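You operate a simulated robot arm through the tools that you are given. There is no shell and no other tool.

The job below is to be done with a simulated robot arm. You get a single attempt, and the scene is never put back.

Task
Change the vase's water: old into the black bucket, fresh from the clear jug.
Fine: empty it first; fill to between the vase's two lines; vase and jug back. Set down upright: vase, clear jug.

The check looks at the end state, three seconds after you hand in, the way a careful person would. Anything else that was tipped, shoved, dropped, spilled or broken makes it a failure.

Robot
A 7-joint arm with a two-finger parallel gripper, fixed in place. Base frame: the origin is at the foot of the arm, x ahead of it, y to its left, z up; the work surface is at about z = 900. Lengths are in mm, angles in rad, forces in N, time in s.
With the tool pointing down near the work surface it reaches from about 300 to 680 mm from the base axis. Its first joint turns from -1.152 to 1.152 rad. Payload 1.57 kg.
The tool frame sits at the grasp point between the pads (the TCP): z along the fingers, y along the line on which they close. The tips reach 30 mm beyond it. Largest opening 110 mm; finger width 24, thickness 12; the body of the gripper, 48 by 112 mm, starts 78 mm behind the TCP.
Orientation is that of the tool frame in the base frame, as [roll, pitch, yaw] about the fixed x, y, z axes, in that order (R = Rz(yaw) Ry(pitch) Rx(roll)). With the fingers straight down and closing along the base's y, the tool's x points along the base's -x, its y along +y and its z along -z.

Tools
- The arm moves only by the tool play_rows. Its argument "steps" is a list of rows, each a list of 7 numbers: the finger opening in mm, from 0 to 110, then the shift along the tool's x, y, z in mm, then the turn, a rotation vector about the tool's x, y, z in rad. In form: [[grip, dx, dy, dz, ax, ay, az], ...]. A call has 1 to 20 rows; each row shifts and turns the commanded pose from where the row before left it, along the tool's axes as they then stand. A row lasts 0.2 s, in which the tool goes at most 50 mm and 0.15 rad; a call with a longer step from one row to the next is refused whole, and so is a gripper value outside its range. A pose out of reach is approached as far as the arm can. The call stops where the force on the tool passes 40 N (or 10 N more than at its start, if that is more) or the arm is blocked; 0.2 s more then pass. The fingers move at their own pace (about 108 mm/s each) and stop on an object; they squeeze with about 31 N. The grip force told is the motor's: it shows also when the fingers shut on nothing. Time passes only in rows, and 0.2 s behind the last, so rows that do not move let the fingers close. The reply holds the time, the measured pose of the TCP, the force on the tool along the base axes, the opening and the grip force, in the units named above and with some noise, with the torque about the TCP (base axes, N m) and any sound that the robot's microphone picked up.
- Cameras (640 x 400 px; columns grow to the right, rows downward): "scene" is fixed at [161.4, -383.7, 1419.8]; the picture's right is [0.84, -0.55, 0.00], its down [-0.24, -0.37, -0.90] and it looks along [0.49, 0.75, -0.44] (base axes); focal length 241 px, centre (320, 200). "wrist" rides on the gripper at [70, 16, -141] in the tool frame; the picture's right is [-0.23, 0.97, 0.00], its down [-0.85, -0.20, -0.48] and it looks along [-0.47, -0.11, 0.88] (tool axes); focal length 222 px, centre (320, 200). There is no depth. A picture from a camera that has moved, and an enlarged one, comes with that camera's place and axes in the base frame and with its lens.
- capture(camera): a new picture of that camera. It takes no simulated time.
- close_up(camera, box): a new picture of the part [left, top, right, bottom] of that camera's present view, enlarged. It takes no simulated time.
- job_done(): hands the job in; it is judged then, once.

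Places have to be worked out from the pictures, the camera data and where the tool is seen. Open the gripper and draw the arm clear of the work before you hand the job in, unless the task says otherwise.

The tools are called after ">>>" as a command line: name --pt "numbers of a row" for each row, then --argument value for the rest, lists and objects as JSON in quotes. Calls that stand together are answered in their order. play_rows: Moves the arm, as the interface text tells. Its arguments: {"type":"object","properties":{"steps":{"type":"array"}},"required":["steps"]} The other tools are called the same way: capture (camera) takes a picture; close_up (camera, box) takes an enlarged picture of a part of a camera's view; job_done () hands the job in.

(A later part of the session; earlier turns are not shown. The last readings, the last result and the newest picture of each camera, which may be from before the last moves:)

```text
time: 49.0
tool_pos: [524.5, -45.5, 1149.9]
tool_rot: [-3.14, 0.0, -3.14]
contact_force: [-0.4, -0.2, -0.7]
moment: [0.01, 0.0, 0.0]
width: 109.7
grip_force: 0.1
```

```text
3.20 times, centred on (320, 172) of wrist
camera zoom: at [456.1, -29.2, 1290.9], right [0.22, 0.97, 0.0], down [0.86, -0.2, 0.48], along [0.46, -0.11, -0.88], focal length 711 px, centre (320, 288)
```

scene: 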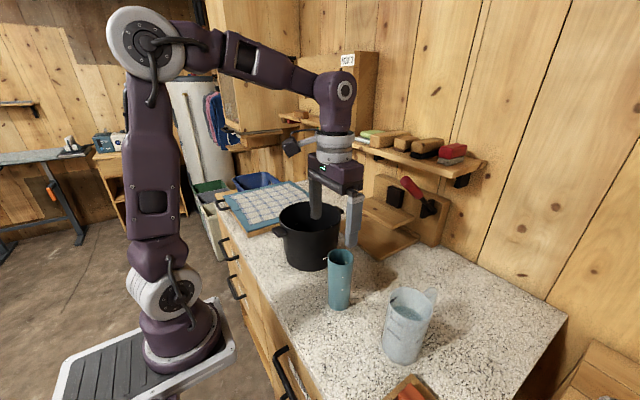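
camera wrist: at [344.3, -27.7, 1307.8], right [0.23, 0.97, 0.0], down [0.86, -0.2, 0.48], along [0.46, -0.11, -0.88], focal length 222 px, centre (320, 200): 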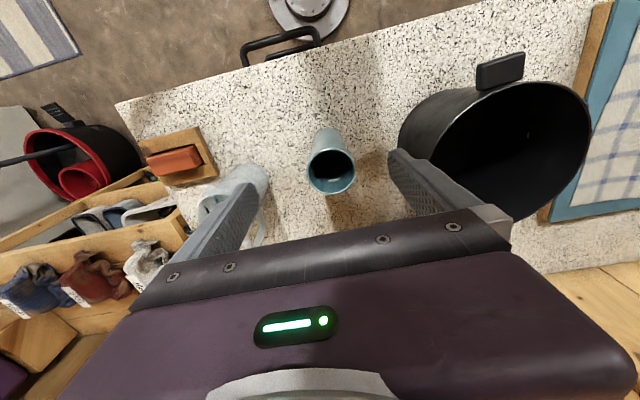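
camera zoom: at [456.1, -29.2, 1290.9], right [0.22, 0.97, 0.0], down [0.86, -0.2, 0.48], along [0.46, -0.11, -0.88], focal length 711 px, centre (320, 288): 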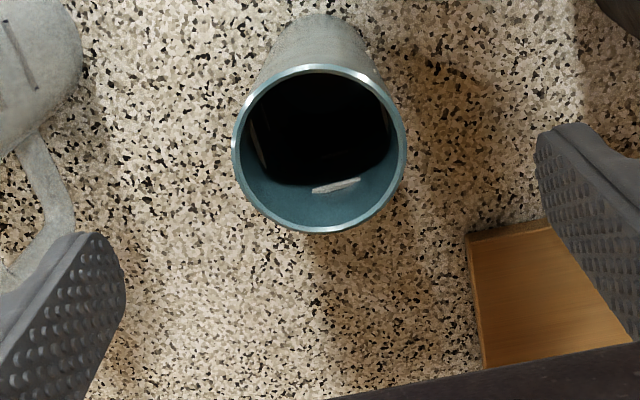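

The vase is upright at about (530, -46), with its rim near z 1048 and its lines near z 1019 and 980. I'll tilt the tool to 61° forward and check that I can lower around the vase.

>>> play_rows --pt "110 0 0 0 0 -0.134 0" --pt "110 0 0 0 0 -0.134 0" --pt "110 0 0 0 0 -0.134 0" --pt "110 0 0 0 0 -0.134 0" --pt "110 0 0 0 0 -0.134 0" --pt "110 0 0 0 0 -0.134 0" --pt "110 0 0 0 0 -0.134 0" --pt "110 0 0 0 0 -0.134 0" --pt "110 -2.6 -0.5 4.8 0 0 0" --pt "110 26.3 0 14.3 0 0 0" --pt "110 26.3 0 14.3 0 0 0"

>>> close_up --camera "scene" --box '[290, 180, 450, 320]'

>>> capture --camera "wrist"

```text
time: 51.4
tool_pos: [530.0, -46.8, 1088.6]
tool_rot: [3.14, 1.071, -3.136]
contact_force: [1.1, 0.1, -0.7]
moment: [-0.01, 0.02, 0.01]
width: 109.7
grip_force: 0.0
```

```text
2.86 times, centred on (370, 250) of scene
camera zoom: at [161.4, -383.6, 1419.8], right [0.84, -0.55, 0.0], down [-0.24, -0.37, -0.9], along [0.49, 0.75, -0.44], focal length 690 px, centre (177, 57)
```

zoom: 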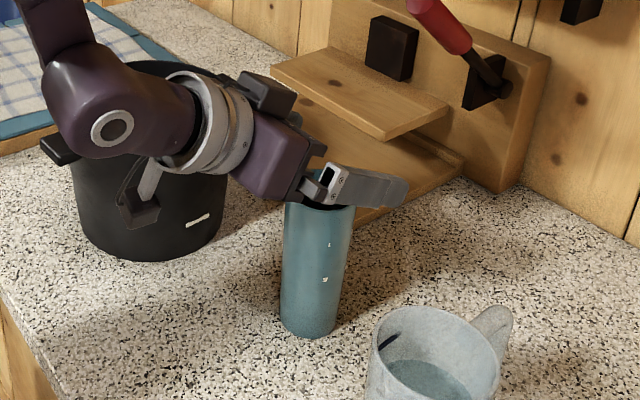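

```text
taken
camera wrist: at [372.9, -30.7, 1095.0], right [0.11, 0.97, 0.2], down [-0.01, -0.2, 0.98], along [0.99, -0.1, -0.01], focal length 222 px, centre (320, 200)
```

wrist: 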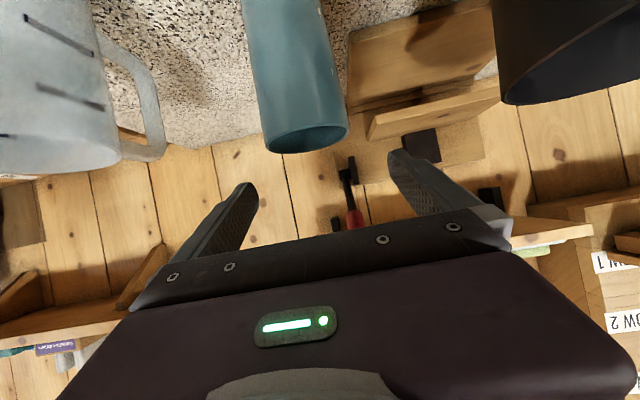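

The wrist view confirms the vase is centred with its rim at z of about 1047. I'll descend 100 mm around it to z 988 and close.

>>> play_rows --pt "110 21.95 0 11.96 0 0 0" --pt "110 21.95 0 11.96 0 0 0" --pt "110 21.95 0 11.96 0 0 0" --pt "110 21.95 0 11.96 0 0 0" --pt "110 0 0 0 0 0 0"

>>> close_up --camera "scene" --box '[290, 180, 450, 320]'

>>> capture --camera "wrist"

```text
time: 52.6
tool_pos: [530.8, -46.9, 987.1]
tool_rot: [-3.142, 1.071, -3.138]
contact_force: [0.2, -0.4, 0.4]
moment: [-0.01, -0.01, -0.03]
width: 110.1
grip_force: 0.0
```

```text
2.86 times, centred on (370, 250) of scene
camera zoom: at [161.4, -383.7, 1419.8], right [0.84, -0.55, 0.0], down [-0.24, -0.37, -0.9], along [0.49, 0.75, -0.44], focal length 690 px, centre (177, 57)
```

zoom: 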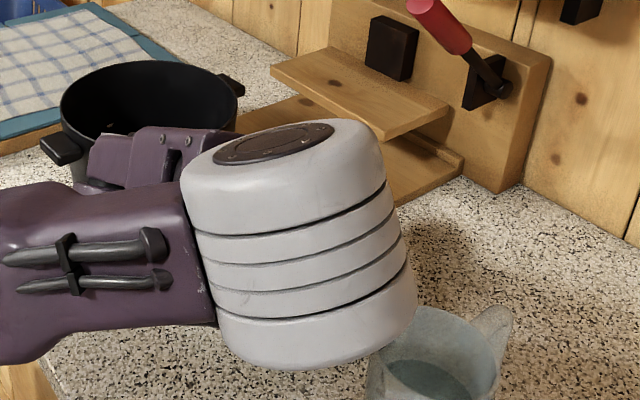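

```text
taken
camera wrist: at [373.3, -30.3, 994.5], right [0.11, 0.97, 0.2], down [-0.01, -0.2, 0.98], along [0.99, -0.11, -0.01], focal length 222 px, centre (320, 200)
```

wrist: 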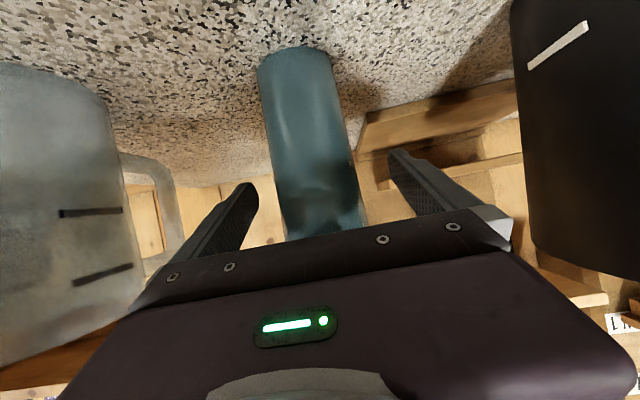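

The arm reached z 987 with the vase between the pads. The elbow dipped to the side, but stays about 100 mm above the jug. I'll close on the vase.

>>> play_rows --pt "70 0 0 0 0 0 0" --pt "55 0 0 0 0 0 0" --pt "40 0 0 0 0 0 0" --pt "40 0 0 0 0 0 0" --pt "40 0 0 0 0 0 0"

```text
time: 53.8
tool_pos: [530.7, -47.2, 987.4]
tool_rot: [-3.141, 1.071, -3.137]
contact_force: [0.7, -1.6, 2.8]
moment: [-0.04, -0.08, -0.04]
width: 58.8
grip_force: 31.1
```

It's gripped at width 58.8. I'll lift straight up gently to about z 1190.

>>> play_rows --pt "40 -4.4 0 -2.4 0 0 0" --pt "40 -8.8 0 -4.8 0 0 0" --pt "40 -17.6 0 -9.6 0 0 0" --pt "40 -22 0 -12 0 0 0" --pt "40 -22 0 -12 0 0 0" --pt "40 -22 0 -12 0 0 0" --pt "40 -22 0 -12 0 0 0" --pt "40 -22 0 -12 0 0 0" --pt "40 -22 0 -12 0 0 0" --pt "40 -13 0 -7 0 0 0" --pt "40 0 0 0 0 0 0" --pt "40 0 0 0 0 0 0"

>>> capture --camera "scene"

```text
time: 56.4
tool_pos: [532.1, -45.8, 1188.3]
tool_rot: [-3.141, 1.069, -3.139]
contact_force: [-0.1, -0.1, -2.6]
moment: [-0.01, 0.01, 0.0]
width: 58.7
grip_force: 31.3
```

```text
taken
```

scene: 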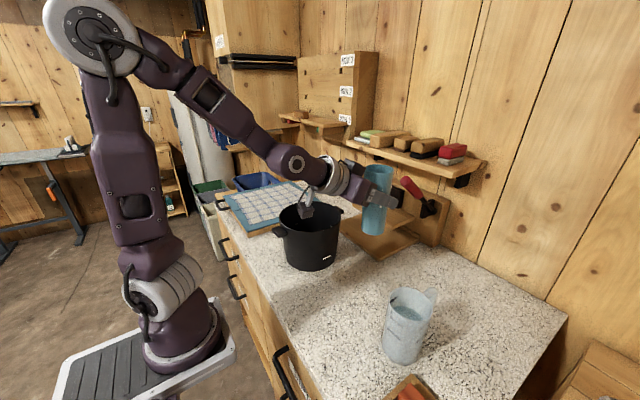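

The vase is lifted upright. I'll carry it over to (450, 120, 1200) beside and above the bucket, and yaw 24° to face the bucket.

>>> play_rows --pt "40 1.6 9.2 -4.3 0 0 0" --pt "40 3.2 18.4 -8.6 0 0 0" --pt "40 3.2 18.4 -8.6 0 0 0" --pt "40 3.2 18.4 -8.6 0 0 0" --pt "40 3.2 18.4 -8.6 0 0 0" --pt "40 3.2 18.4 -8.6 0 0 0" --pt "40 3.2 18.4 -8.6 0 0 0" --pt "40 3.2 18.4 -8.6 0 0 0" --pt "40 3.2 18.4 -8.6 0 0 0" --pt "40 1.6 9.2 -4.3 0 0 0" --pt "40 0 0 0 -0.0615 0 -0.0335" --pt "40 0 0 0 -0.0615 0 -0.0335" --pt "40 0 0 0 -0.0615 0 -0.0335" --pt "40 0 0 0 -0.0615 0 -0.0335" --pt "40 0 0 0 -0.0615 0 -0.0335" --pt "40 0 0 0 -0.0615 0 -0.0335" --pt "40 0 0 0 0 0 0"

>>> capture --camera "scene"

```text
time: 60.0
tool_pos: [447.7, 119.7, 1200.8]
tool_rot: [3.141, 1.068, -2.717]
contact_force: [1.2, -0.4, -3.5]
moment: [0.01, 0.01, -0.02]
width: 58.7
grip_force: 30.9
```

```text
taken
```

scene: 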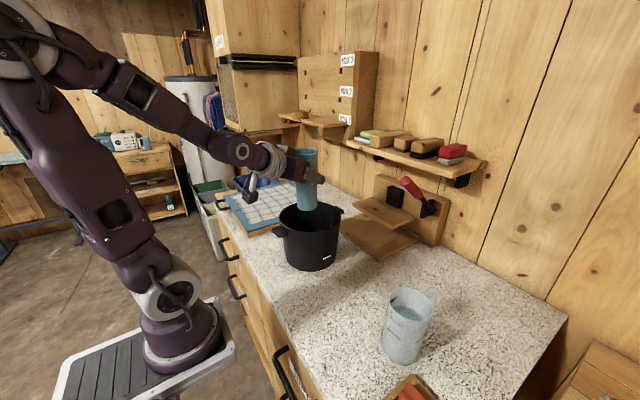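

Position is good. I'll shift to (400, 138) and begin tipping to 46°, which should still be short of the pour, then check.

>>> play_rows --pt "40 5.8 12.1 -10.6 0 0 0" --pt "40 5.8 12.1 -10.6 0 0 0" --pt "40 5.8 12.1 -10.6 0 0 0" --pt "40 0 0 0 0 0.08 0" --pt "40 0 0 0 0 0.08 0" --pt "40 0 0 0 0 0.08 0" --pt "40 0 0 0 0 0.08 0" --pt "40 0 0 0 0 0.08 0" --pt "40 0 0 0 0 0.08 0" --pt "40 0 0 0 0 0.08 0" --pt "40 0 0 0 0 0.08 0" --pt "40 0 0 0 0 0.08 0" --pt "40 0 0 0 0 0.08 0"

>>> close_up --camera "scene" --box '[230, 120, 390, 280]'

>>> capture --camera "wrist"

```text
time: 62.8
tool_pos: [399.6, 137.5, 1201.0]
tool_rot: [3.14, 0.271, -2.718]
contact_force: [0.0, -0.6, -3.4]
moment: [0.02, -0.04, 0.0]
width: 58.5
grip_force: 30.6
```

```text
2.50 times, centred on (310, 200) of scene
camera zoom: at [161.5, -383.7, 1419.8], right [0.84, -0.55, 0.0], down [-0.24, -0.37, -0.9], along [0.49, 0.75, -0.44], focal length 603 px, centre (345, 200)
```

zoom: 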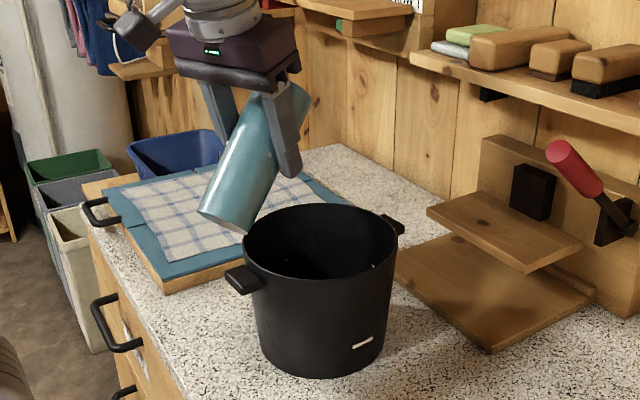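

```text
taken
camera wrist: at [298.1, 108.8, 1318.1], right [-0.2, 0.98, 0.06], down [0.72, 0.1, 0.69], along [0.67, 0.18, -0.72], focal length 222 px, centre (320, 200)
```

wrist: 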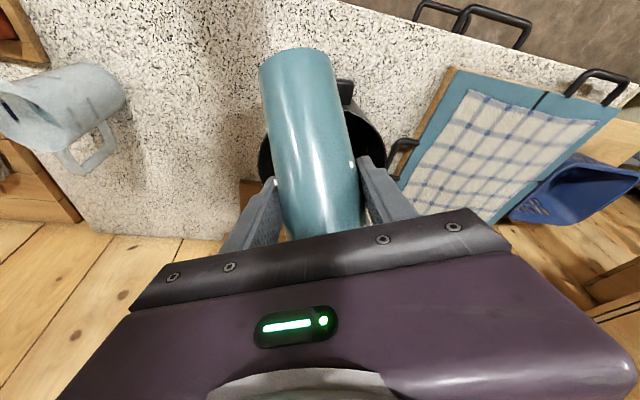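

Nothing has poured yet and the lip is over the bucket (centre about 480, 165). I'll keep tipping slowly while lowering the vase to z of about 1131, to shorten the fall.

>>> play_rows --pt "40 2.5 0 9.7 0 0.04 0" --pt "40 2.1 0 9.8 0 0.04 0" --pt "40 1.7 0 9.9 0 0.04 0" --pt "40 1.3 0 9.9 0 0.04 0" --pt "40 0.9 0 10 0 0.04 0" --pt "40 0.5 0 10 0 0.04 0" --pt "40 0.1 0 10 0 0.04 0" --pt "40 0 0 0 0 0.03 0" --pt "40 0 0 0 0 0.03 0" --pt "40 0 0 0 0 0.03 0" --pt "40 0 0 0 0 0 0" --pt "40 0 0 0 0 0 0"

>>> close_up --camera "scene" --box '[230, 140, 390, 280]'

```text
time: 65.4
tool_pos: [401.7, 137.2, 1130.7]
tool_rot: [3.141, -0.1, -2.717]
contact_force: [0.0, -0.1, -3.4]
moment: [0.04, -0.04, -0.01]
width: 58.6
grip_force: 31.1
```

```text
2.86 times, centred on (310, 210) of scene
camera zoom: at [161.5, -383.7, 1419.8], right [0.84, -0.55, 0.0], down [-0.24, -0.37, -0.9], along [0.49, 0.75, -0.44], focal length 690 px, centre (349, 171)
```

zoom: 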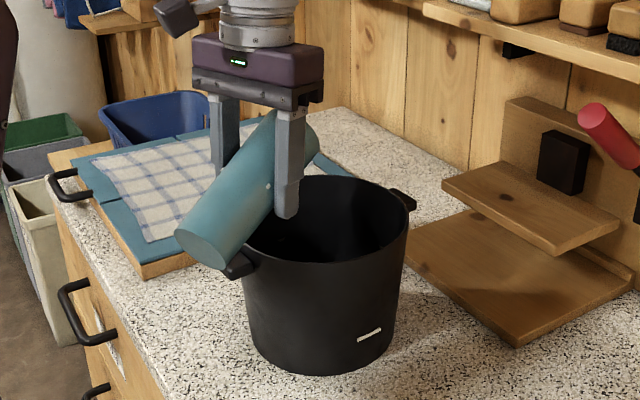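

At about 67° the weight is still 3.4 N, so the water level must be low. I'll continue tipping slowly.

>>> play_rows --pt "40 0 0 0 0 0.03 0" --pt "40 0 0 0 0 0.03 0" --pt "40 0 0 0 0 0.03 0" --pt "40 0 0 0 0 0.03 0" --pt "40 0 0 0 0 0.03 0" --pt "40 0 0 0 0 0.03 0" --pt "40 0 0 0 0 0.03 0" --pt "40 0 0 0 0 0.03 0" --pt "40 0 0 0 0 0 0" --pt "40 0 0 0 0 0 0" --pt "40 0 0 0 0 0 0" --pt "40 0 0 0 0 0 0"

>>> close_up --camera "scene" --box '[230, 140, 390, 280]'

```text
time: 68.0
tool_pos: [401.8, 138.5, 1131.6]
tool_rot: [-3.141, -0.339, -2.718]
contact_force: [-0.6, -0.4, -2.6]
moment: [0.02, -0.04, -0.04]
width: 58.7
grip_force: 30.8
```

```text
2.86 times, centred on (310, 210) of scene
camera zoom: at [161.5, -383.7, 1419.8], right [0.84, -0.55, 0.0], down [-0.24, -0.37, -0.9], along [0.49, 0.75, -0.44], focal length 690 px, centre (349, 171)
```

zoom: 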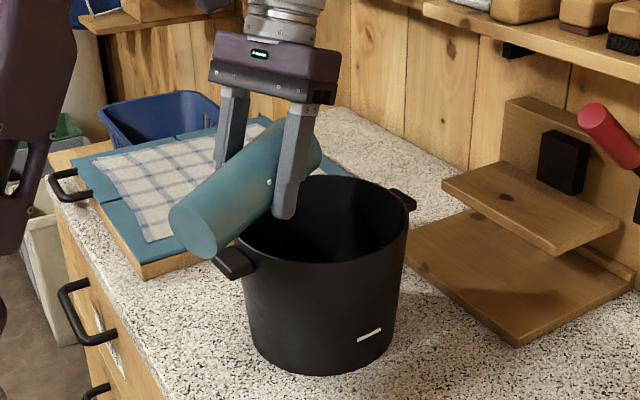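

The weight is dropping (2.6 N at 81°). I'll continue to the end of the range, around 105°, and hold to drain.

>>> play_rows --pt "40 0 0 0 0 0.03 0" --pt "40 0 0 0 0 0.03 0" --pt "40 0 0 0 0 0.03 0" --pt "40 0 0 0 0 0.03 0" --pt "40 0 0 0 0 0.03 0" --pt "40 0 0 0 0 0.03 0" --pt "40 0 0 0 0 0.03 0" --pt "40 0 0 0 0 0.03 0" --pt "40 0 0 0 0 0.03 0" --pt "40 0 0 0 0 0.03 0" --pt "40 0 0 0 0 0.03 0" --pt "40 0 0 0 0 0.03 0" --pt "40 0 0 0 0 0.03 0" --pt "40 0 0 0 0 0.03 0" --pt "40 0 0 0 0 0 0" --pt "40 0 0 0 0 0 0" --pt "40 0 0 0 0 0 0" --pt "40 0 0 0 0 0 0"

>>> close_up --camera "scene" --box '[230, 140, 390, 280]'

>>> capture --camera "wrist"

```text
time: 71.8
tool_pos: [401.0, 137.6, 1130.9]
tool_rot: [3.14, -0.758, -2.718]
contact_force: [-0.1, 0.0, -2.5]
moment: [0.02, -0.06, 0.01]
width: 58.6
grip_force: 31.3
```

```text
2.86 times, centred on (310, 210) of scene
camera zoom: at [161.5, -383.7, 1419.8], right [0.84, -0.55, 0.0], down [-0.24, -0.37, -0.9], along [0.49, 0.75, -0.44], focal length 690 px, centre (349, 171)
```

zoom: 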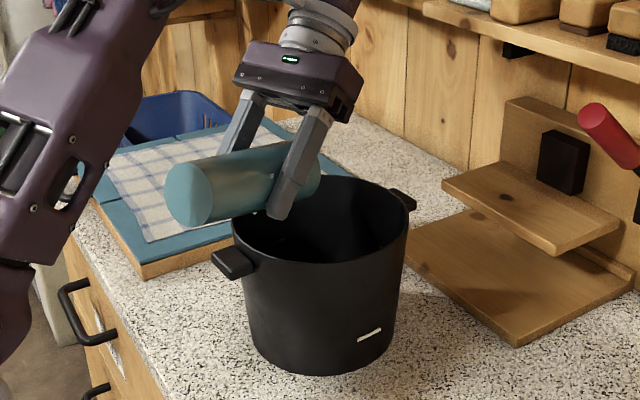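

```text
taken
camera wrist: at [436.8, 171.8, 1280.4], right [-0.25, 0.96, -0.16], down [0.95, 0.21, -0.24], along [-0.2, -0.21, -0.96], focal length 222 px, centre (320, 200)
```

wrist: 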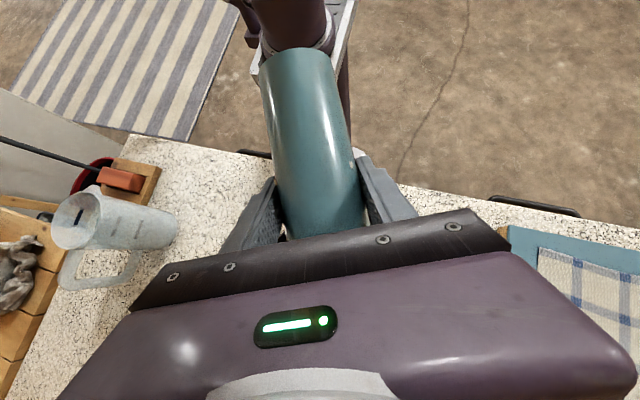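

It's tipped to 105° with about 2.5 N left. I'll hold longer and try a little more tilt to drain completely.

>>> play_rows --pt "40 0 0 0 0 0.02 0" --pt "40 0 0 0 0 0.02 0" --pt "40 0 0 0 0 0 0" --pt "40 0 0 0 0 0 0" --pt "40 0 0 0 0 0 0" --pt "40 0 0 0 0 0 0" --pt "40 0 0 0 0 0 0" --pt "40 0 0 0 0 0 0"

>>> play_rows --pt "40 0 0 0 0 0 0"

>>> play_rows --pt "40 0 0 0 0 0 0"

>>> play_rows --pt "40 0 0 0 0 0 0"

>>> play_rows --pt "40 0 0 0 0 0 0"

```text
time: 73.6
tool_pos: [400.0, 137.8, 1130.0]
tool_rot: [3.141, -0.76, -2.719]
contact_force: [-0.5, 0.3, -2.0]
moment: [0.03, -0.04, 0.0]
width: 58.6
grip_force: 31.2
```

```text
time: 74.0
tool_pos: [400.4, 137.0, 1130.9]
tool_rot: [3.139, -0.758, -2.717]
contact_force: [1.1, 0.4, -1.6]
moment: [0.01, -0.01, -0.01]
width: 58.7
grip_force: 31.2
```

```text
time: 74.4
tool_pos: [400.4, 138.3, 1130.1]
tool_rot: [3.139, -0.757, -2.717]
contact_force: [0.3, 0.0, -2.7]
moment: [0.0, -0.03, 0.01]
width: 58.6
grip_force: 31.6
```

```text
time: 74.8
tool_pos: [400.2, 137.5, 1130.0]
tool_rot: [3.14, -0.756, -2.718]
contact_force: [0.7, -0.4, -2.8]
moment: [0.01, -0.01, 0.01]
width: 58.8
grip_force: 30.9
```

```text
time: 75.2
tool_pos: [400.6, 137.7, 1129.8]
tool_rot: [-3.141, -0.758, -2.718]
contact_force: [0.2, 0.7, -2.3]
moment: [0.03, -0.02, 0.02]
width: 58.7
grip_force: 30.7
```

The mean is now about 2.3 N against 3.15 N before, so roughly 85 ml poured and the flow has stopped: the vase is empty. I'll reverse the path, tilting back, rising, and then going fully upright above the bucket.

>>> play_rows --pt "40 0 0 0 0 -0.094 0" --pt "40 0 0 0 0 -0.094 0" --pt "40 0 0 0 0 -0.094 0" --pt "40 0 0 0 0 -0.094 0" --pt "40 0 0 0 0 -0.094 0" --pt "40 0 0 0 0 -0.094 0" --pt "40 0 0 0 0 -0.094 0" --pt "40 0.7 0 -10 0 -0.05 0" --pt "40 0.2 0 -10 0 -0.05 0" --pt "40 -0.3 0 -10 0 -0.05 0" --pt "40 -0.8 0 -10 0 -0.05 0" --pt "40 -1.3 0 -9.9 0 -0.05 0" --pt "40 -1.8 0 -9.8 0 -0.05 0" --pt "40 -2.3 0 -9.7 0 -0.05 0"

>>> close_up --camera "scene" --box '[230, 120, 390, 280]'

```text
time: 78.2
tool_pos: [406.2, 140.6, 1199.8]
tool_rot: [-3.141, 0.209, -2.717]
contact_force: [0.0, 1.0, -1.3]
moment: [0.02, -0.03, 0.0]
width: 58.6
grip_force: 30.9
```

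```text
2.50 times, centred on (310, 200) of scene
camera zoom: at [161.4, -383.7, 1419.8], right [0.84, -0.55, 0.0], down [-0.24, -0.37, -0.9], along [0.49, 0.75, -0.44], focal length 603 px, centre (345, 200)
```

zoom: 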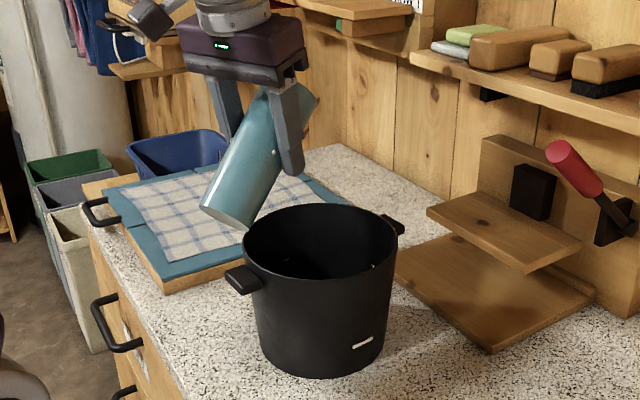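

All is clear. I'll go fully upright, shift back to (448, 120) and yaw back to straight.

>>> play_rows --pt "40 0 0 0 0 -0.0956 0" --pt "40 0 0 0 0 -0.0956 0" --pt "40 0 0 0 0 -0.0956 0" --pt "40 0 0 0 0 -0.0956 0" --pt "40 0 0 0 0 -0.0956 0" --pt "40 0 0 0 0 -0.0956 0" --pt "40 0 0 0 0 -0.0956 0" --pt "40 0 0 0 0 -0.0956 0" --pt "40 0 0 0 0 -0.0956 0" --pt "40 -4.8 -12 8.7 0 0 0" --pt "40 -4.8 -12 8.7 0 0 0" --pt "40 -4.8 -12 8.7 0 0 0" --pt "40 0 0 0 0.0931 0 0.0511" --pt "40 0 0 0 0.0931 0 0.0511" --pt "40 0 0 0 0.0931 0 0.0511" --pt "40 0 0 0 0.0931 0 0.0511" --pt "40 0 0 0 0 0 0"

>>> capture --camera "scene"

```text
time: 81.8
tool_pos: [447.9, 119.9, 1201.8]
tool_rot: [3.137, 1.069, 3.138]
contact_force: [0.4, -0.5, -1.5]
moment: [-0.02, 0.01, 0.01]
width: 58.5
grip_force: 31.0
```

```text
taken
```

scene: 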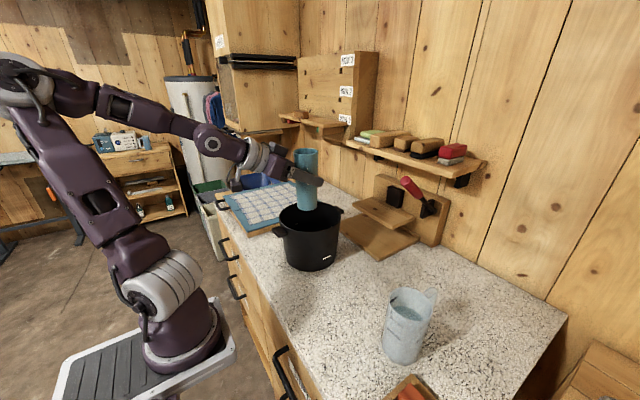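

Upright above the bucket. I'll carry it back to (531, -46) and lower to about 5 mm above the counter.

>>> play_rows --pt "40 -4.9 -27.7 13.1 0 0 0" --pt "40 -4.9 -27.7 13.1 0 0 0" --pt "40 -4.9 -27.7 13.1 0 0 0" --pt "40 -4.9 -27.7 13.1 0 0 0" --pt "40 -4.9 -27.7 13.1 0 0 0" --pt "40 -4.9 -27.8 13.1 0 0 0" --pt "40 21.9 0 12 0 0 0" --pt "40 21.9 0 12 0 0 0" --pt "40 21.9 0 12 0 0 0" --pt "40 21.9 0 12 0 0 0" --pt "40 21.9 0 12 0 0 0" --pt "40 21.9 0 12 0 0 0" --pt "40 21.9 0 12 0 0 0" --pt "40 18 0 9.9 0 0 0" --pt "40 0 0 0 0 0 0"

>>> capture --camera "wrist"

>>> capture --camera "scene"

```text
time: 85.0
tool_pos: [532.9, -47.3, 992.7]
tool_rot: [3.14, 1.069, 3.137]
contact_force: [0.3, -0.6, -2.8]
moment: [0.02, 0.01, -0.02]
width: 58.5
grip_force: 31.0
```

```text
taken
camera wrist: at [374.2, -30.3, 999.7], right [0.11, 0.97, 0.2], down [-0.01, -0.2, 0.98], along [0.99, -0.11, -0.01], focal length 222 px, centre (320, 200)
```

wrist: 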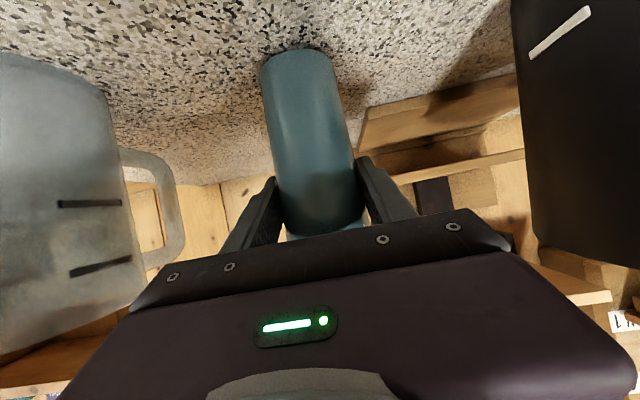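

```text
taken
```

scene: 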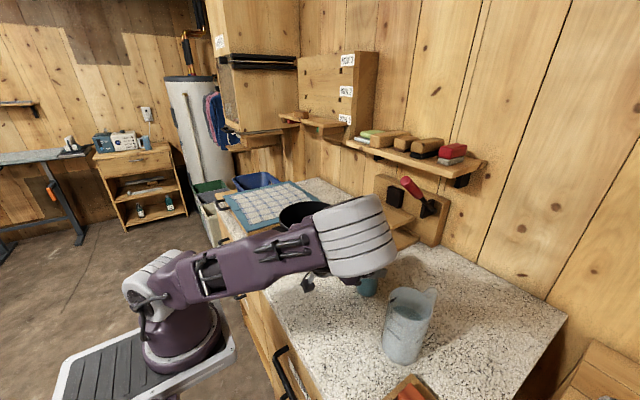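

It's about 5 mm above the surface. I'll lower in small steps and watch the force.

>>> play_rows --pt "40 1.75 0 0.96 0 0 0" --pt "40 0.9 0 0.5 0 0 0" --pt "40 0.9 0 0.5 0 0 0" --pt "40 0 0 0 0 0 0"

>>> play_rows --pt "40 0.9 0 0.5 0 0 0" --pt "40 0 0 0 0 0 0"

```text
time: 86.0
tool_pos: [532.0, -46.4, 989.7]
tool_rot: [3.14, 1.068, 3.139]
contact_force: [-0.6, 1.1, -2.2]
moment: [-0.01, 0.03, 0.02]
width: 58.6
grip_force: 31.8
```

```text
time: 86.6
tool_pos: [530.8, -46.9, 988.0]
tool_rot: [3.139, 1.071, 3.138]
contact_force: [0.0, 0.5, -2.2]
moment: [0.0, -0.02, -0.02]
width: 58.0
grip_force: 30.8
```

Not down yet, so I'll step by 0.7 mm more at a time.

>>> play_rows --pt "40 0.6 0 0.35 0 0 0" --pt "40 0 0 0 0 0 0"

>>> play_rows --pt "40 0.6 0 0.35 0 0 0" --pt "40 0 0 0 0 0 0"

```text
time: 87.2
tool_pos: [530.8, -46.8, 987.7]
tool_rot: [3.138, 1.071, 3.138]
contact_force: [-2.7, -0.8, 5.1]
moment: [-0.1, 0.3, -0.03]
width: 58.2
grip_force: 31.0
```

```text
time: 87.8
tool_pos: [529.8, -47.0, 987.1]
tool_rot: [3.138, 1.071, 3.139]
contact_force: [-1.5, 0.0, 13.3]
moment: [-0.03, 0.47, -0.05]
width: 58.8
grip_force: 31.2
```

It has touched down. I'll relax slightly, open, and rise vertically to z of about 1150.

>>> play_rows --pt "40 -0.7 0 -0.4 0 0 0" --pt "64 0 0 0 0 0 0" --pt "80 0 0 0 0 0 0" --pt "110 0 0 0 0 0 0" --pt "110 0 0 0 0 0 0" --pt "110 -21.9 0 -12 0 0 0" --pt "110 -30 0 -16.5 0 0 0" --pt "110 -30 0 -16.5 0 0 0" --pt "110 -30 0 -16.5 0 0 0" --pt "110 -30 0 -16.5 0 0 0"

>>> close_up --camera "scene" --box '[290, 200, 450, 320]'

```text
time: 90.0
tool_pos: [530.9, -46.3, 1148.6]
tool_rot: [3.138, 1.07, 3.138]
contact_force: [-1.0, -0.4, 0.1]
moment: [0.0, -0.01, 0.02]
width: 110.2
grip_force: 0.1
```

```text
3.33 times, centred on (370, 260) of scene
camera zoom: at [161.4, -383.7, 1419.8], right [0.84, -0.55, 0.0], down [-0.24, -0.37, -0.9], along [0.49, 0.75, -0.44], focal length 804 px, centre (153, 0)
```

zoom: 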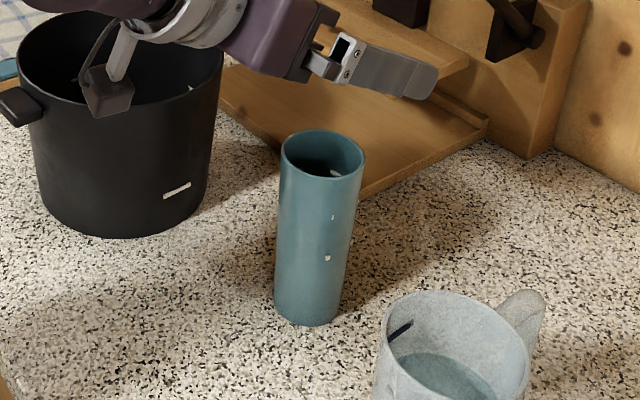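

The empty vase stands at about (530, -46). I'll return the tool to straight down above it, ready for the carry back to its original spot.

>>> play_rows --pt "110 0 0 0 0 0.134 0" --pt "110 0 0 0 0 0.134 0" --pt "110 0 0 0 0 0.134 0" --pt "110 0 0 0 0 0.134 0" --pt "110 0 0 0 0 0.134 0" --pt "110 0 0 0 0 0.134 0" --pt "110 0 0 0 0 0.134 0" --pt "110 0 0 0 0 0.132 0" --pt "110 0 0 0 0 0 0"

>>> close_up --camera "wrist" --box '[220, 110, 420, 235]'

>>> close_up --camera "wrist" --box '[290, 120, 350, 170]'

```text
time: 92.0
tool_pos: [532.0, -45.7, 1147.1]
tool_rot: [3.136, 0.066, -3.138]
contact_force: [0.2, -0.4, 0.4]
moment: [-0.01, 0.02, 0.0]
width: 109.9
grip_force: 0.0
out of reach, approached as far as the arm can: row 2
```

```text
3.20 times, centred on (320, 172) of wrist
camera zoom: at [453.4, -30.0, 1282.7], right [0.22, 0.97, 0.02], down [0.82, -0.2, 0.53], along [0.52, -0.1, -0.85], focal length 711 px, centre (320, 288)
```

zoom: 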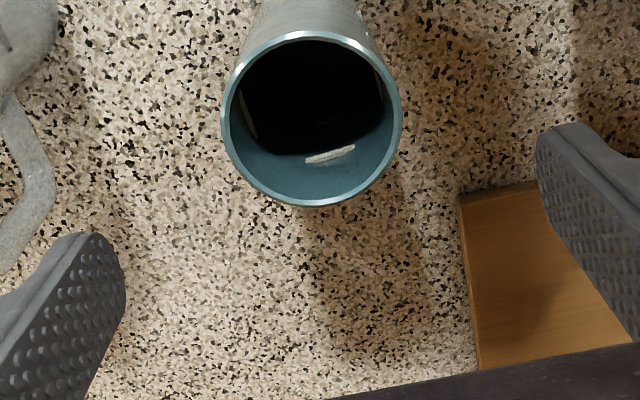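

```text
8.00 times, centred on (320, 145) of wrist
camera zoom: at [453.4, -30.0, 1282.7], right [0.22, 0.97, 0.02], down [0.82, -0.2, 0.53], along [0.52, -0.1, -0.85], focal length 1777 px, centre (320, 640)
```

zoom: 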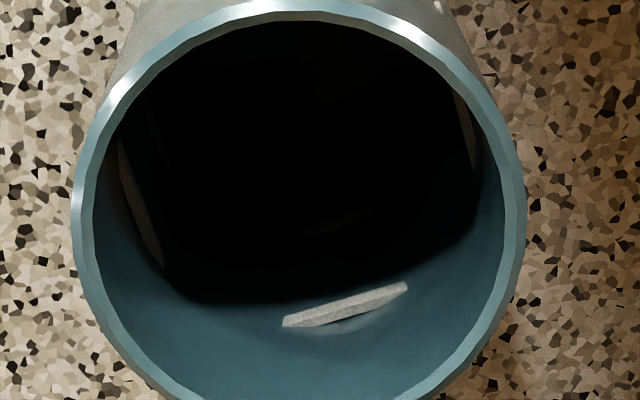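

The vase reads (531, -45). I'll level the tool, descend to z 1010, grip, and lift it 30 mm.

>>> play_rows --pt "110 2 0 0 0 0.066 0" --pt "110 0 0 0 0 0 0" --pt "110 0 0 35 0 0 0" --pt "110 0 0 35 0 0 0" --pt "110 0 0 35 0 0 0" --pt "110 0 0 32 0 0 0" --pt "75 0 0 0 0 0 0" --pt "55 0 0 0 0 0 0" --pt "40 0 0 0 0 0 0" --pt "40 0 0 0 0 0 0"

```text
time: 94.2
tool_pos: [530.5, -42.7, 1007.7]
tool_rot: [3.138, 0.0, -3.136]
contact_force: [1.0, -0.5, 0.9]
moment: [0.0, 0.01, -0.02]
width: 61.5
grip_force: 31.1
```

Gripped. I'll lift, weigh, and carry it back to the original spot (axis about 445, -36).

>>> play_rows --pt "40 0 0 -6 0 0 0" --pt "40 0 0 -12 0 0 0" --pt "40 0 0 -12 0 0 0" --pt "40 8 0 0 0 0 0" --pt "40 20 1 0 0 0 0" --pt "40 25 2 0 0 0 0" --pt "40 20 2 0 0 0 0" --pt "40 13 1.4 0 0 0 0" --pt "40 0 0 0 0 0 0" --pt "40 0 0 0 0 0 0"

>>> play_rows --pt "40 0 0 0 0 0 0"

>>> play_rows --pt "40 0 0 0 0 0 0"

>>> play_rows --pt "40 0 0 0 0 0 0"

>>> close_up --camera "scene" --box '[290, 200, 450, 320]'

```text
time: 96.4
tool_pos: [443.5, -38.9, 1038.9]
tool_rot: [3.136, 0.003, -3.138]
contact_force: [0.0, -0.7, -2.2]
moment: [-0.02, 0.03, 0.01]
width: 61.4
grip_force: 31.1
```

```text
time: 96.8
tool_pos: [444.1, -39.5, 1037.3]
tool_rot: [3.136, 0.001, -3.136]
contact_force: [-0.8, 0.6, -2.0]
moment: [0.03, -0.01, 0.0]
width: 61.5
grip_force: 31.4
```

```text
time: 97.2
tool_pos: [444.8, -39.2, 1038.0]
tool_rot: [3.136, 0.002, -3.138]
contact_force: [-0.1, 0.0, -2.4]
moment: [-0.01, -0.01, 0.03]
width: 61.3
grip_force: 31.1
```

```text
time: 97.6
tool_pos: [443.4, -39.5, 1036.4]
tool_rot: [3.137, 0.003, -3.136]
contact_force: [-0.6, -0.6, -1.8]
moment: [0.0, 0.0, -0.02]
width: 61.0
grip_force: 31.2
```

```text
3.33 times, centred on (370, 260) of scene
camera zoom: at [161.5, -383.7, 1419.8], right [0.84, -0.55, 0.0], down [-0.24, -0.37, -0.9], along [0.49, 0.75, -0.44], focal length 804 px, centre (153, 0)
```

zoom: 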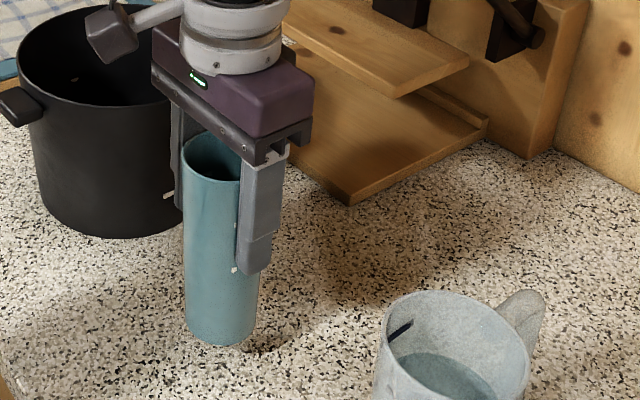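

The empty weight is about 2.1 N. I'll nudge y by +3 and lower to just above the counter.

>>> play_rows --pt "40 0 3 0 0 0 0" --pt "40 0 0 10 0 0 0" --pt "40 0 0 10 0 0 0" --pt "40 0 0 6 0 0 0" --pt "40 0 0 2 0 0 0" --pt "40 0 0 0 0 0 0"

>>> play_rows --pt "40 0 0 0.8 0 0 0" --pt "40 0 0 0 0 0 0"

>>> play_rows --pt "40 0 0 0.8 0 0 0" --pt "40 0 0 0 0 0 0"

```text
time: 99.0
tool_pos: [443.2, -36.3, 1009.3]
tool_rot: [3.136, 0.001, -3.137]
contact_force: [0.3, -0.3, -1.9]
moment: [-0.02, 0.02, 0.0]
width: 61.2
grip_force: 31.0
```

```text
time: 99.6
tool_pos: [442.7, -35.8, 1009.5]
tool_rot: [3.137, 0.0, -3.137]
contact_force: [0.5, 0.3, -1.8]
moment: [0.01, 0.0, 0.0]
width: 61.5
grip_force: 31.2
```

```text
time: 100.2
tool_pos: [442.8, -36.7, 1011.1]
tool_rot: [3.137, 0.003, -3.137]
contact_force: [0.1, 0.1, -1.7]
moment: [-0.01, 0.02, 0.01]
width: 61.3
grip_force: 31.2
```

Not down yet, so I'll step on.

>>> play_rows --pt "40 0 0 0.8 0 0 0" --pt "40 0 0 0 0 0 0"

>>> play_rows --pt "40 0 0 0.8 0 0 0" --pt "40 0 0 0 0 0 0"

>>> close_up --camera "scene" --box '[320, 260, 370, 320]'

```text
time: 100.8
tool_pos: [443.2, -35.0, 1008.5]
tool_rot: [3.135, 0.002, -3.137]
contact_force: [0.2, 0.3, -2.5]
moment: [0.01, -0.08, -0.02]
width: 61.1
grip_force: 30.6
```

```text
time: 101.4
tool_pos: [443.9, -36.3, 1007.1]
tool_rot: [3.136, 0.003, -3.136]
contact_force: [-0.6, -0.8, 1.8]
moment: [0.13, 0.06, 0.02]
width: 61.7
grip_force: 31.2
```

```text
6.67 times, centred on (345, 290) of scene
camera zoom: at [161.4, -383.7, 1419.8], right [0.84, -0.55, 0.0], down [-0.24, -0.37, -0.9], along [0.49, 0.75, -0.44], focal length 1609 px, centre (153, -400)
```

zoom: 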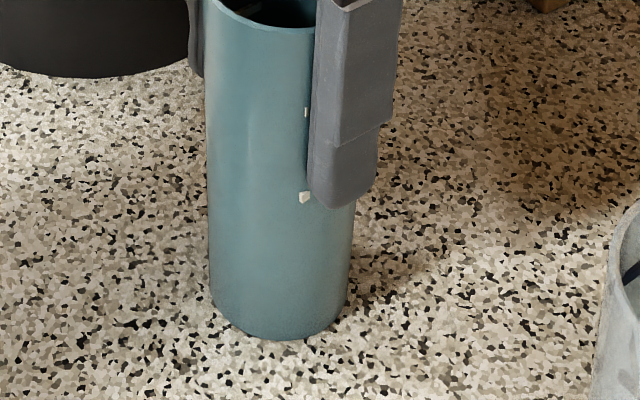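

It has touched down. I'll release and rise to z of about 1160.

>>> play_rows --pt "64 0 0 0 0 0 0" --pt "80 0 0 0 0 0 0" --pt "110 0 0 0 0 0 0" --pt "110 0 0 0 0 0 0" --pt "110 0 0 -30 0 0 0" --pt "110 0 0 -40 0 0 0" --pt "110 0 0 -40 0 0 0" --pt "110 0 0 -40 0 0 0"

>>> close_up --camera "scene" --box '[310, 240, 370, 320]'

>>> close_up --camera "wrist" --box '[220, 110, 420, 235]'

```text
time: 103.2
tool_pos: [443.3, -38.3, 1160.3]
tool_rot: [3.137, 0.001, -3.137]
contact_force: [0.2, -0.1, 0.3]
moment: [-0.02, 0.05, 0.0]
width: 110.1
grip_force: 0.1
```

```text
5.00 times, centred on (340, 280) of scene
camera zoom: at [161.4, -383.7, 1419.8], right [0.84, -0.55, 0.0], down [-0.24, -0.37, -0.9], along [0.49, 0.75, -0.44], focal length 1207 px, centre (220, -200)
```

zoom: 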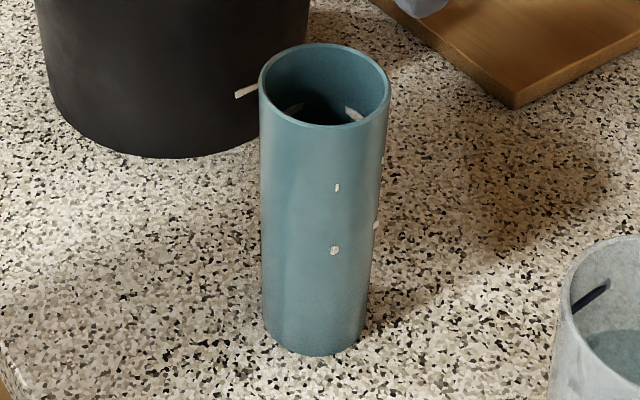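

```text
3.20 times, centred on (320, 172) of wrist
camera zoom: at [373.9, -22.1, 1301.3], right [0.22, 0.97, 0.01], down [0.86, -0.2, 0.48], along [0.47, -0.1, -0.88], focal length 711 px, centre (320, 288)
```

zoom: 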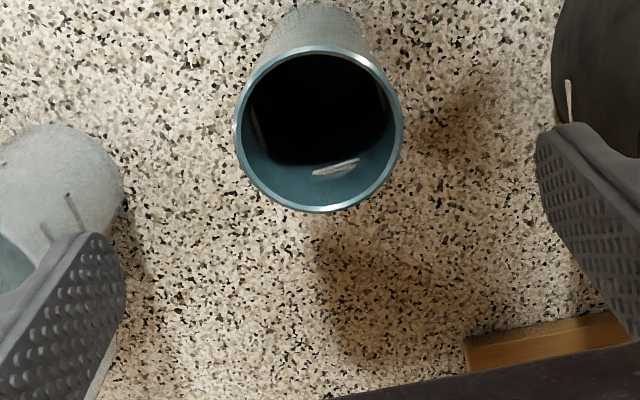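

The vase is back within about 1 mm of where it stood. Next I'll move above the jug at (478, -202), yaw to -25° and tilt 52°, looking for the block next to it.

>>> play_rows --pt "110 -8.7 -41 -2.5 0 0 0" --pt "110 -8.7 -41 -2.5 0 0 0" --pt "110 -8.7 -41 -2.5 0 0 0" --pt "110 -8.7 -41 -2.5 0 0 0" --pt "110 0 0 0 0 0 0.1453" --pt "110 0 0 0 0 0 0.1453" --pt "110 0 0 0 0 0 0.1453" --pt "110 0 0 0 0 0 0"

>>> capture --camera "wrist"

>>> capture --camera "scene"

```text
time: 105.0
tool_pos: [480.2, -200.4, 1166.3]
tool_rot: [3.134, -0.003, 2.709]
contact_force: [0.8, 0.0, 0.2]
moment: [-0.01, 0.0, 0.0]
width: 110.0
grip_force: 0.0
```

```text
taken
camera wrist: at [423.5, -157.2, 1308.0], right [0.61, 0.79, 0.01], down [0.69, -0.54, 0.48], along [0.38, -0.29, -0.88], focal length 222 px, centre (320, 200)
```

wrist: 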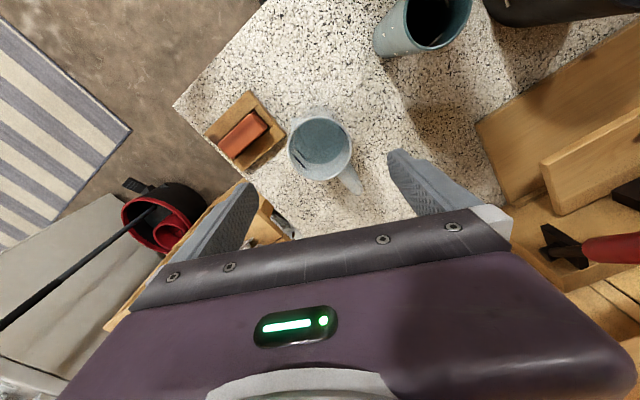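

```text
taken
```

scene: 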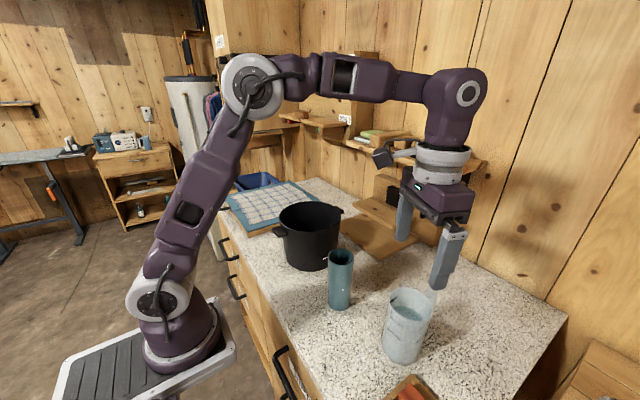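

I'll zoom in on the jug from here for its centre, handle and neighbouring tray.

>>> close_up --camera "wrist" --box '[200, 85, 400, 210]'

```text
3.20 times, centred on (300, 148) of wrist
camera zoom: at [423.5, -157.2, 1308.0], right [0.61, 0.79, 0.01], down [0.69, -0.54, 0.48], along [0.38, -0.29, -0.88], focal length 711 px, centre (384, 368)
```

zoom: 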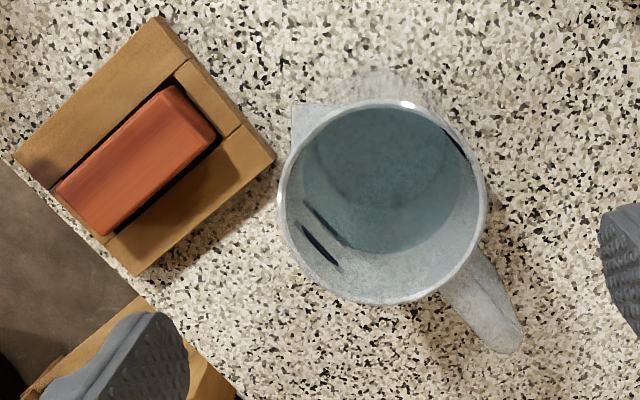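

The jug's axis is about (480, -201), its handle at azimuth about +5° and a small spout wedge at about 185°. I'll grip it from yaw -40° with 52° of tilt, which keeps the fingers and the pouring lip clear of the handle.

>>> play_rows --pt "110 0 0 0 0 0 0.1328" --pt "110 0 0 0 0 0 0.1328" --pt "110 0 0 0 0 -0.13 0" --pt "110 0 0 0 0 -0.13 0" --pt "110 0 0 0 0 -0.13 0" --pt "110 0 0 0 0 -0.13 0" --pt "110 0 0 0 0 -0.13 0" --pt "110 0 0 0 0 -0.13 0" --pt "110 0 0 0 0 -0.13 0" --pt "110 4.6 0 -5.9 0 0 0" --pt "110 0 0 0 0 0 0"

>>> capture --camera "wrist"

>>> capture --camera "scene"

```text
time: 107.4
tool_pos: [476.9, -206.1, 1178.0]
tool_rot: [-3.124, 0.838, 2.435]
contact_force: [-1.1, 0.4, 0.0]
moment: [0.02, -0.02, 0.0]
width: 109.9
grip_force: 0.1
out of reach, approached as far as the arm can: row 8, 9
```

```text
taken
camera wrist: at [374.7, -94.0, 1221.2], right [0.76, 0.63, 0.16], down [0.04, -0.28, 0.96], along [0.65, -0.72, -0.24], focal length 222 px, centre (320, 200)
```

wrist: 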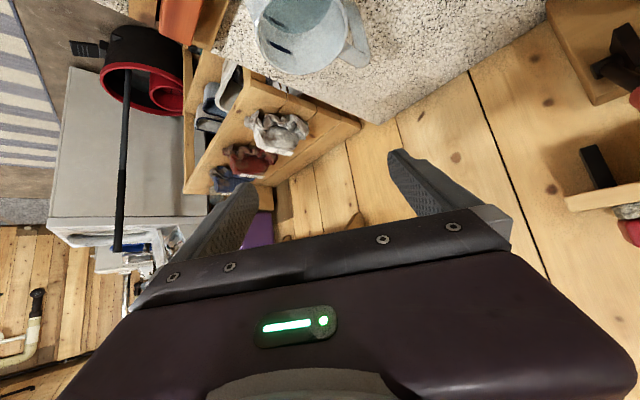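

```text
taken
```

scene: 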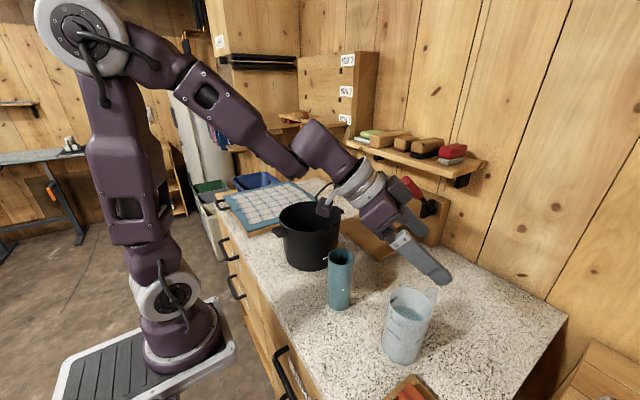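

The tool reached 48° tilt, which is fine. I'll align to the jug and descend to z of about 1080, then check.

>>> play_rows --pt "110 5.9 5.8 -6.5 0 0 0" --pt "110 18.2 0 16.4 0 0 0" --pt "110 18.2 0 16.4 0 0 0" --pt "110 18.2 0 16.4 0 0 0" --pt "110 18.2 0 16.4 0 0 0" --pt "110 0 0 0 0 0 0"

>>> capture --camera "wrist"

>>> close_up --camera "scene" --box '[300, 200, 480, 380]'

```text
time: 108.8
tool_pos: [473.4, -198.3, 1081.0]
tool_rot: [-3.124, 0.84, 2.436]
contact_force: [-1.0, -0.2, 0.1]
moment: [-0.02, 0.0, 0.01]
width: 110.3
grip_force: 0.2
```

```text
taken
camera wrist: at [370.8, -85.5, 1123.4], right [0.76, 0.63, 0.16], down [0.04, -0.28, 0.96], along [0.65, -0.72, -0.24], focal length 222 px, centre (320, 200)
```

wrist: 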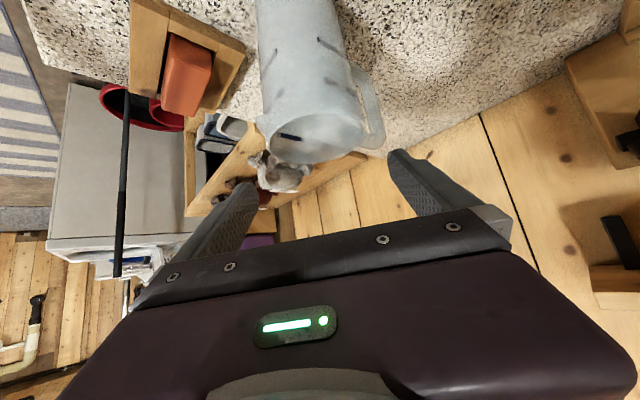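

```text
2.22 times, centred on (390, 290) of scene
camera zoom: at [161.4, -383.7, 1419.8], right [0.84, -0.55, 0.0], down [-0.24, -0.37, -0.9], along [0.49, 0.75, -0.44], focal length 536 px, centre (164, 0)
```

zoom: 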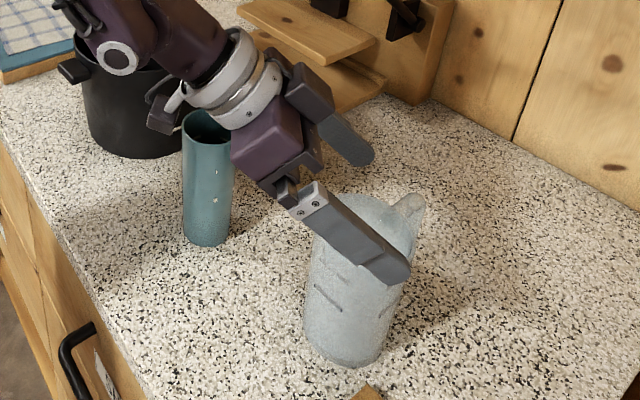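

With the wrist views agreeing, the jug is about 80 mm across, its axis at about (483, -203) and its rim at z of about 1032. The tray beside it is only about 18 mm high. I'll descend to z 982 around the jug.

>>> play_rows --pt "110 -1.3 2.3 1.5 0 0 0" --pt "110 18.4 0 16.55 0 0 0" --pt "110 18.4 0 16.55 0 0 0" --pt "110 18.4 0 16.55 0 0 0" --pt "110 18.4 0 16.55 0 0 0" --pt "110 0 0 0 0 0 0"

>>> capture --camera "wrist"

>>> close_up --camera "scene" --box '[300, 200, 480, 380]'

```text
time: 110.2
tool_pos: [477.9, -201.6, 982.7]
tool_rot: [-3.122, 0.836, 2.434]
contact_force: [0.3, -0.8, 0.2]
moment: [-0.04, 0.0, 0.0]
width: 110.0
grip_force: 0.1
out of reach, approached as far as the arm can: row 5
```

```text
taken
camera wrist: at [376.7, -87.5, 1024.3], right [0.76, 0.63, 0.16], down [0.04, -0.28, 0.96], along [0.65, -0.72, -0.24], focal length 222 px, centre (320, 200)
```

wrist: 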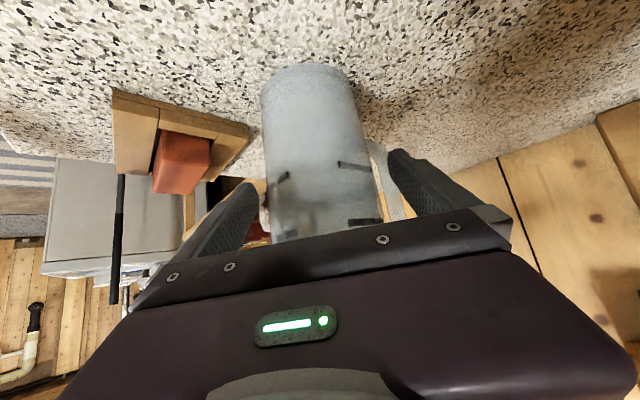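

```text
2.22 times, centred on (390, 290) of scene
camera zoom: at [161.4, -383.7, 1419.8], right [0.84, -0.55, 0.0], down [-0.24, -0.37, -0.9], along [0.49, 0.75, -0.44], focal length 536 px, centre (164, 0)
```

zoom: 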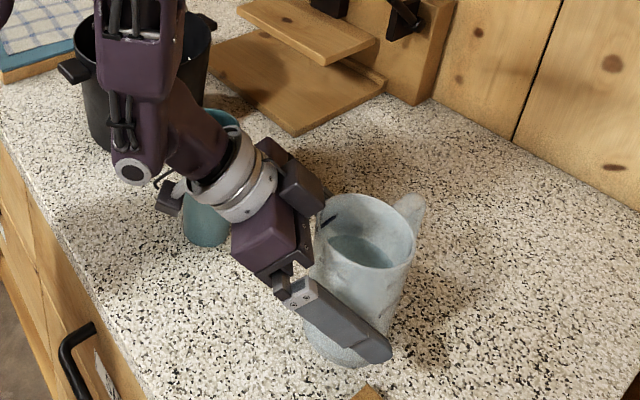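

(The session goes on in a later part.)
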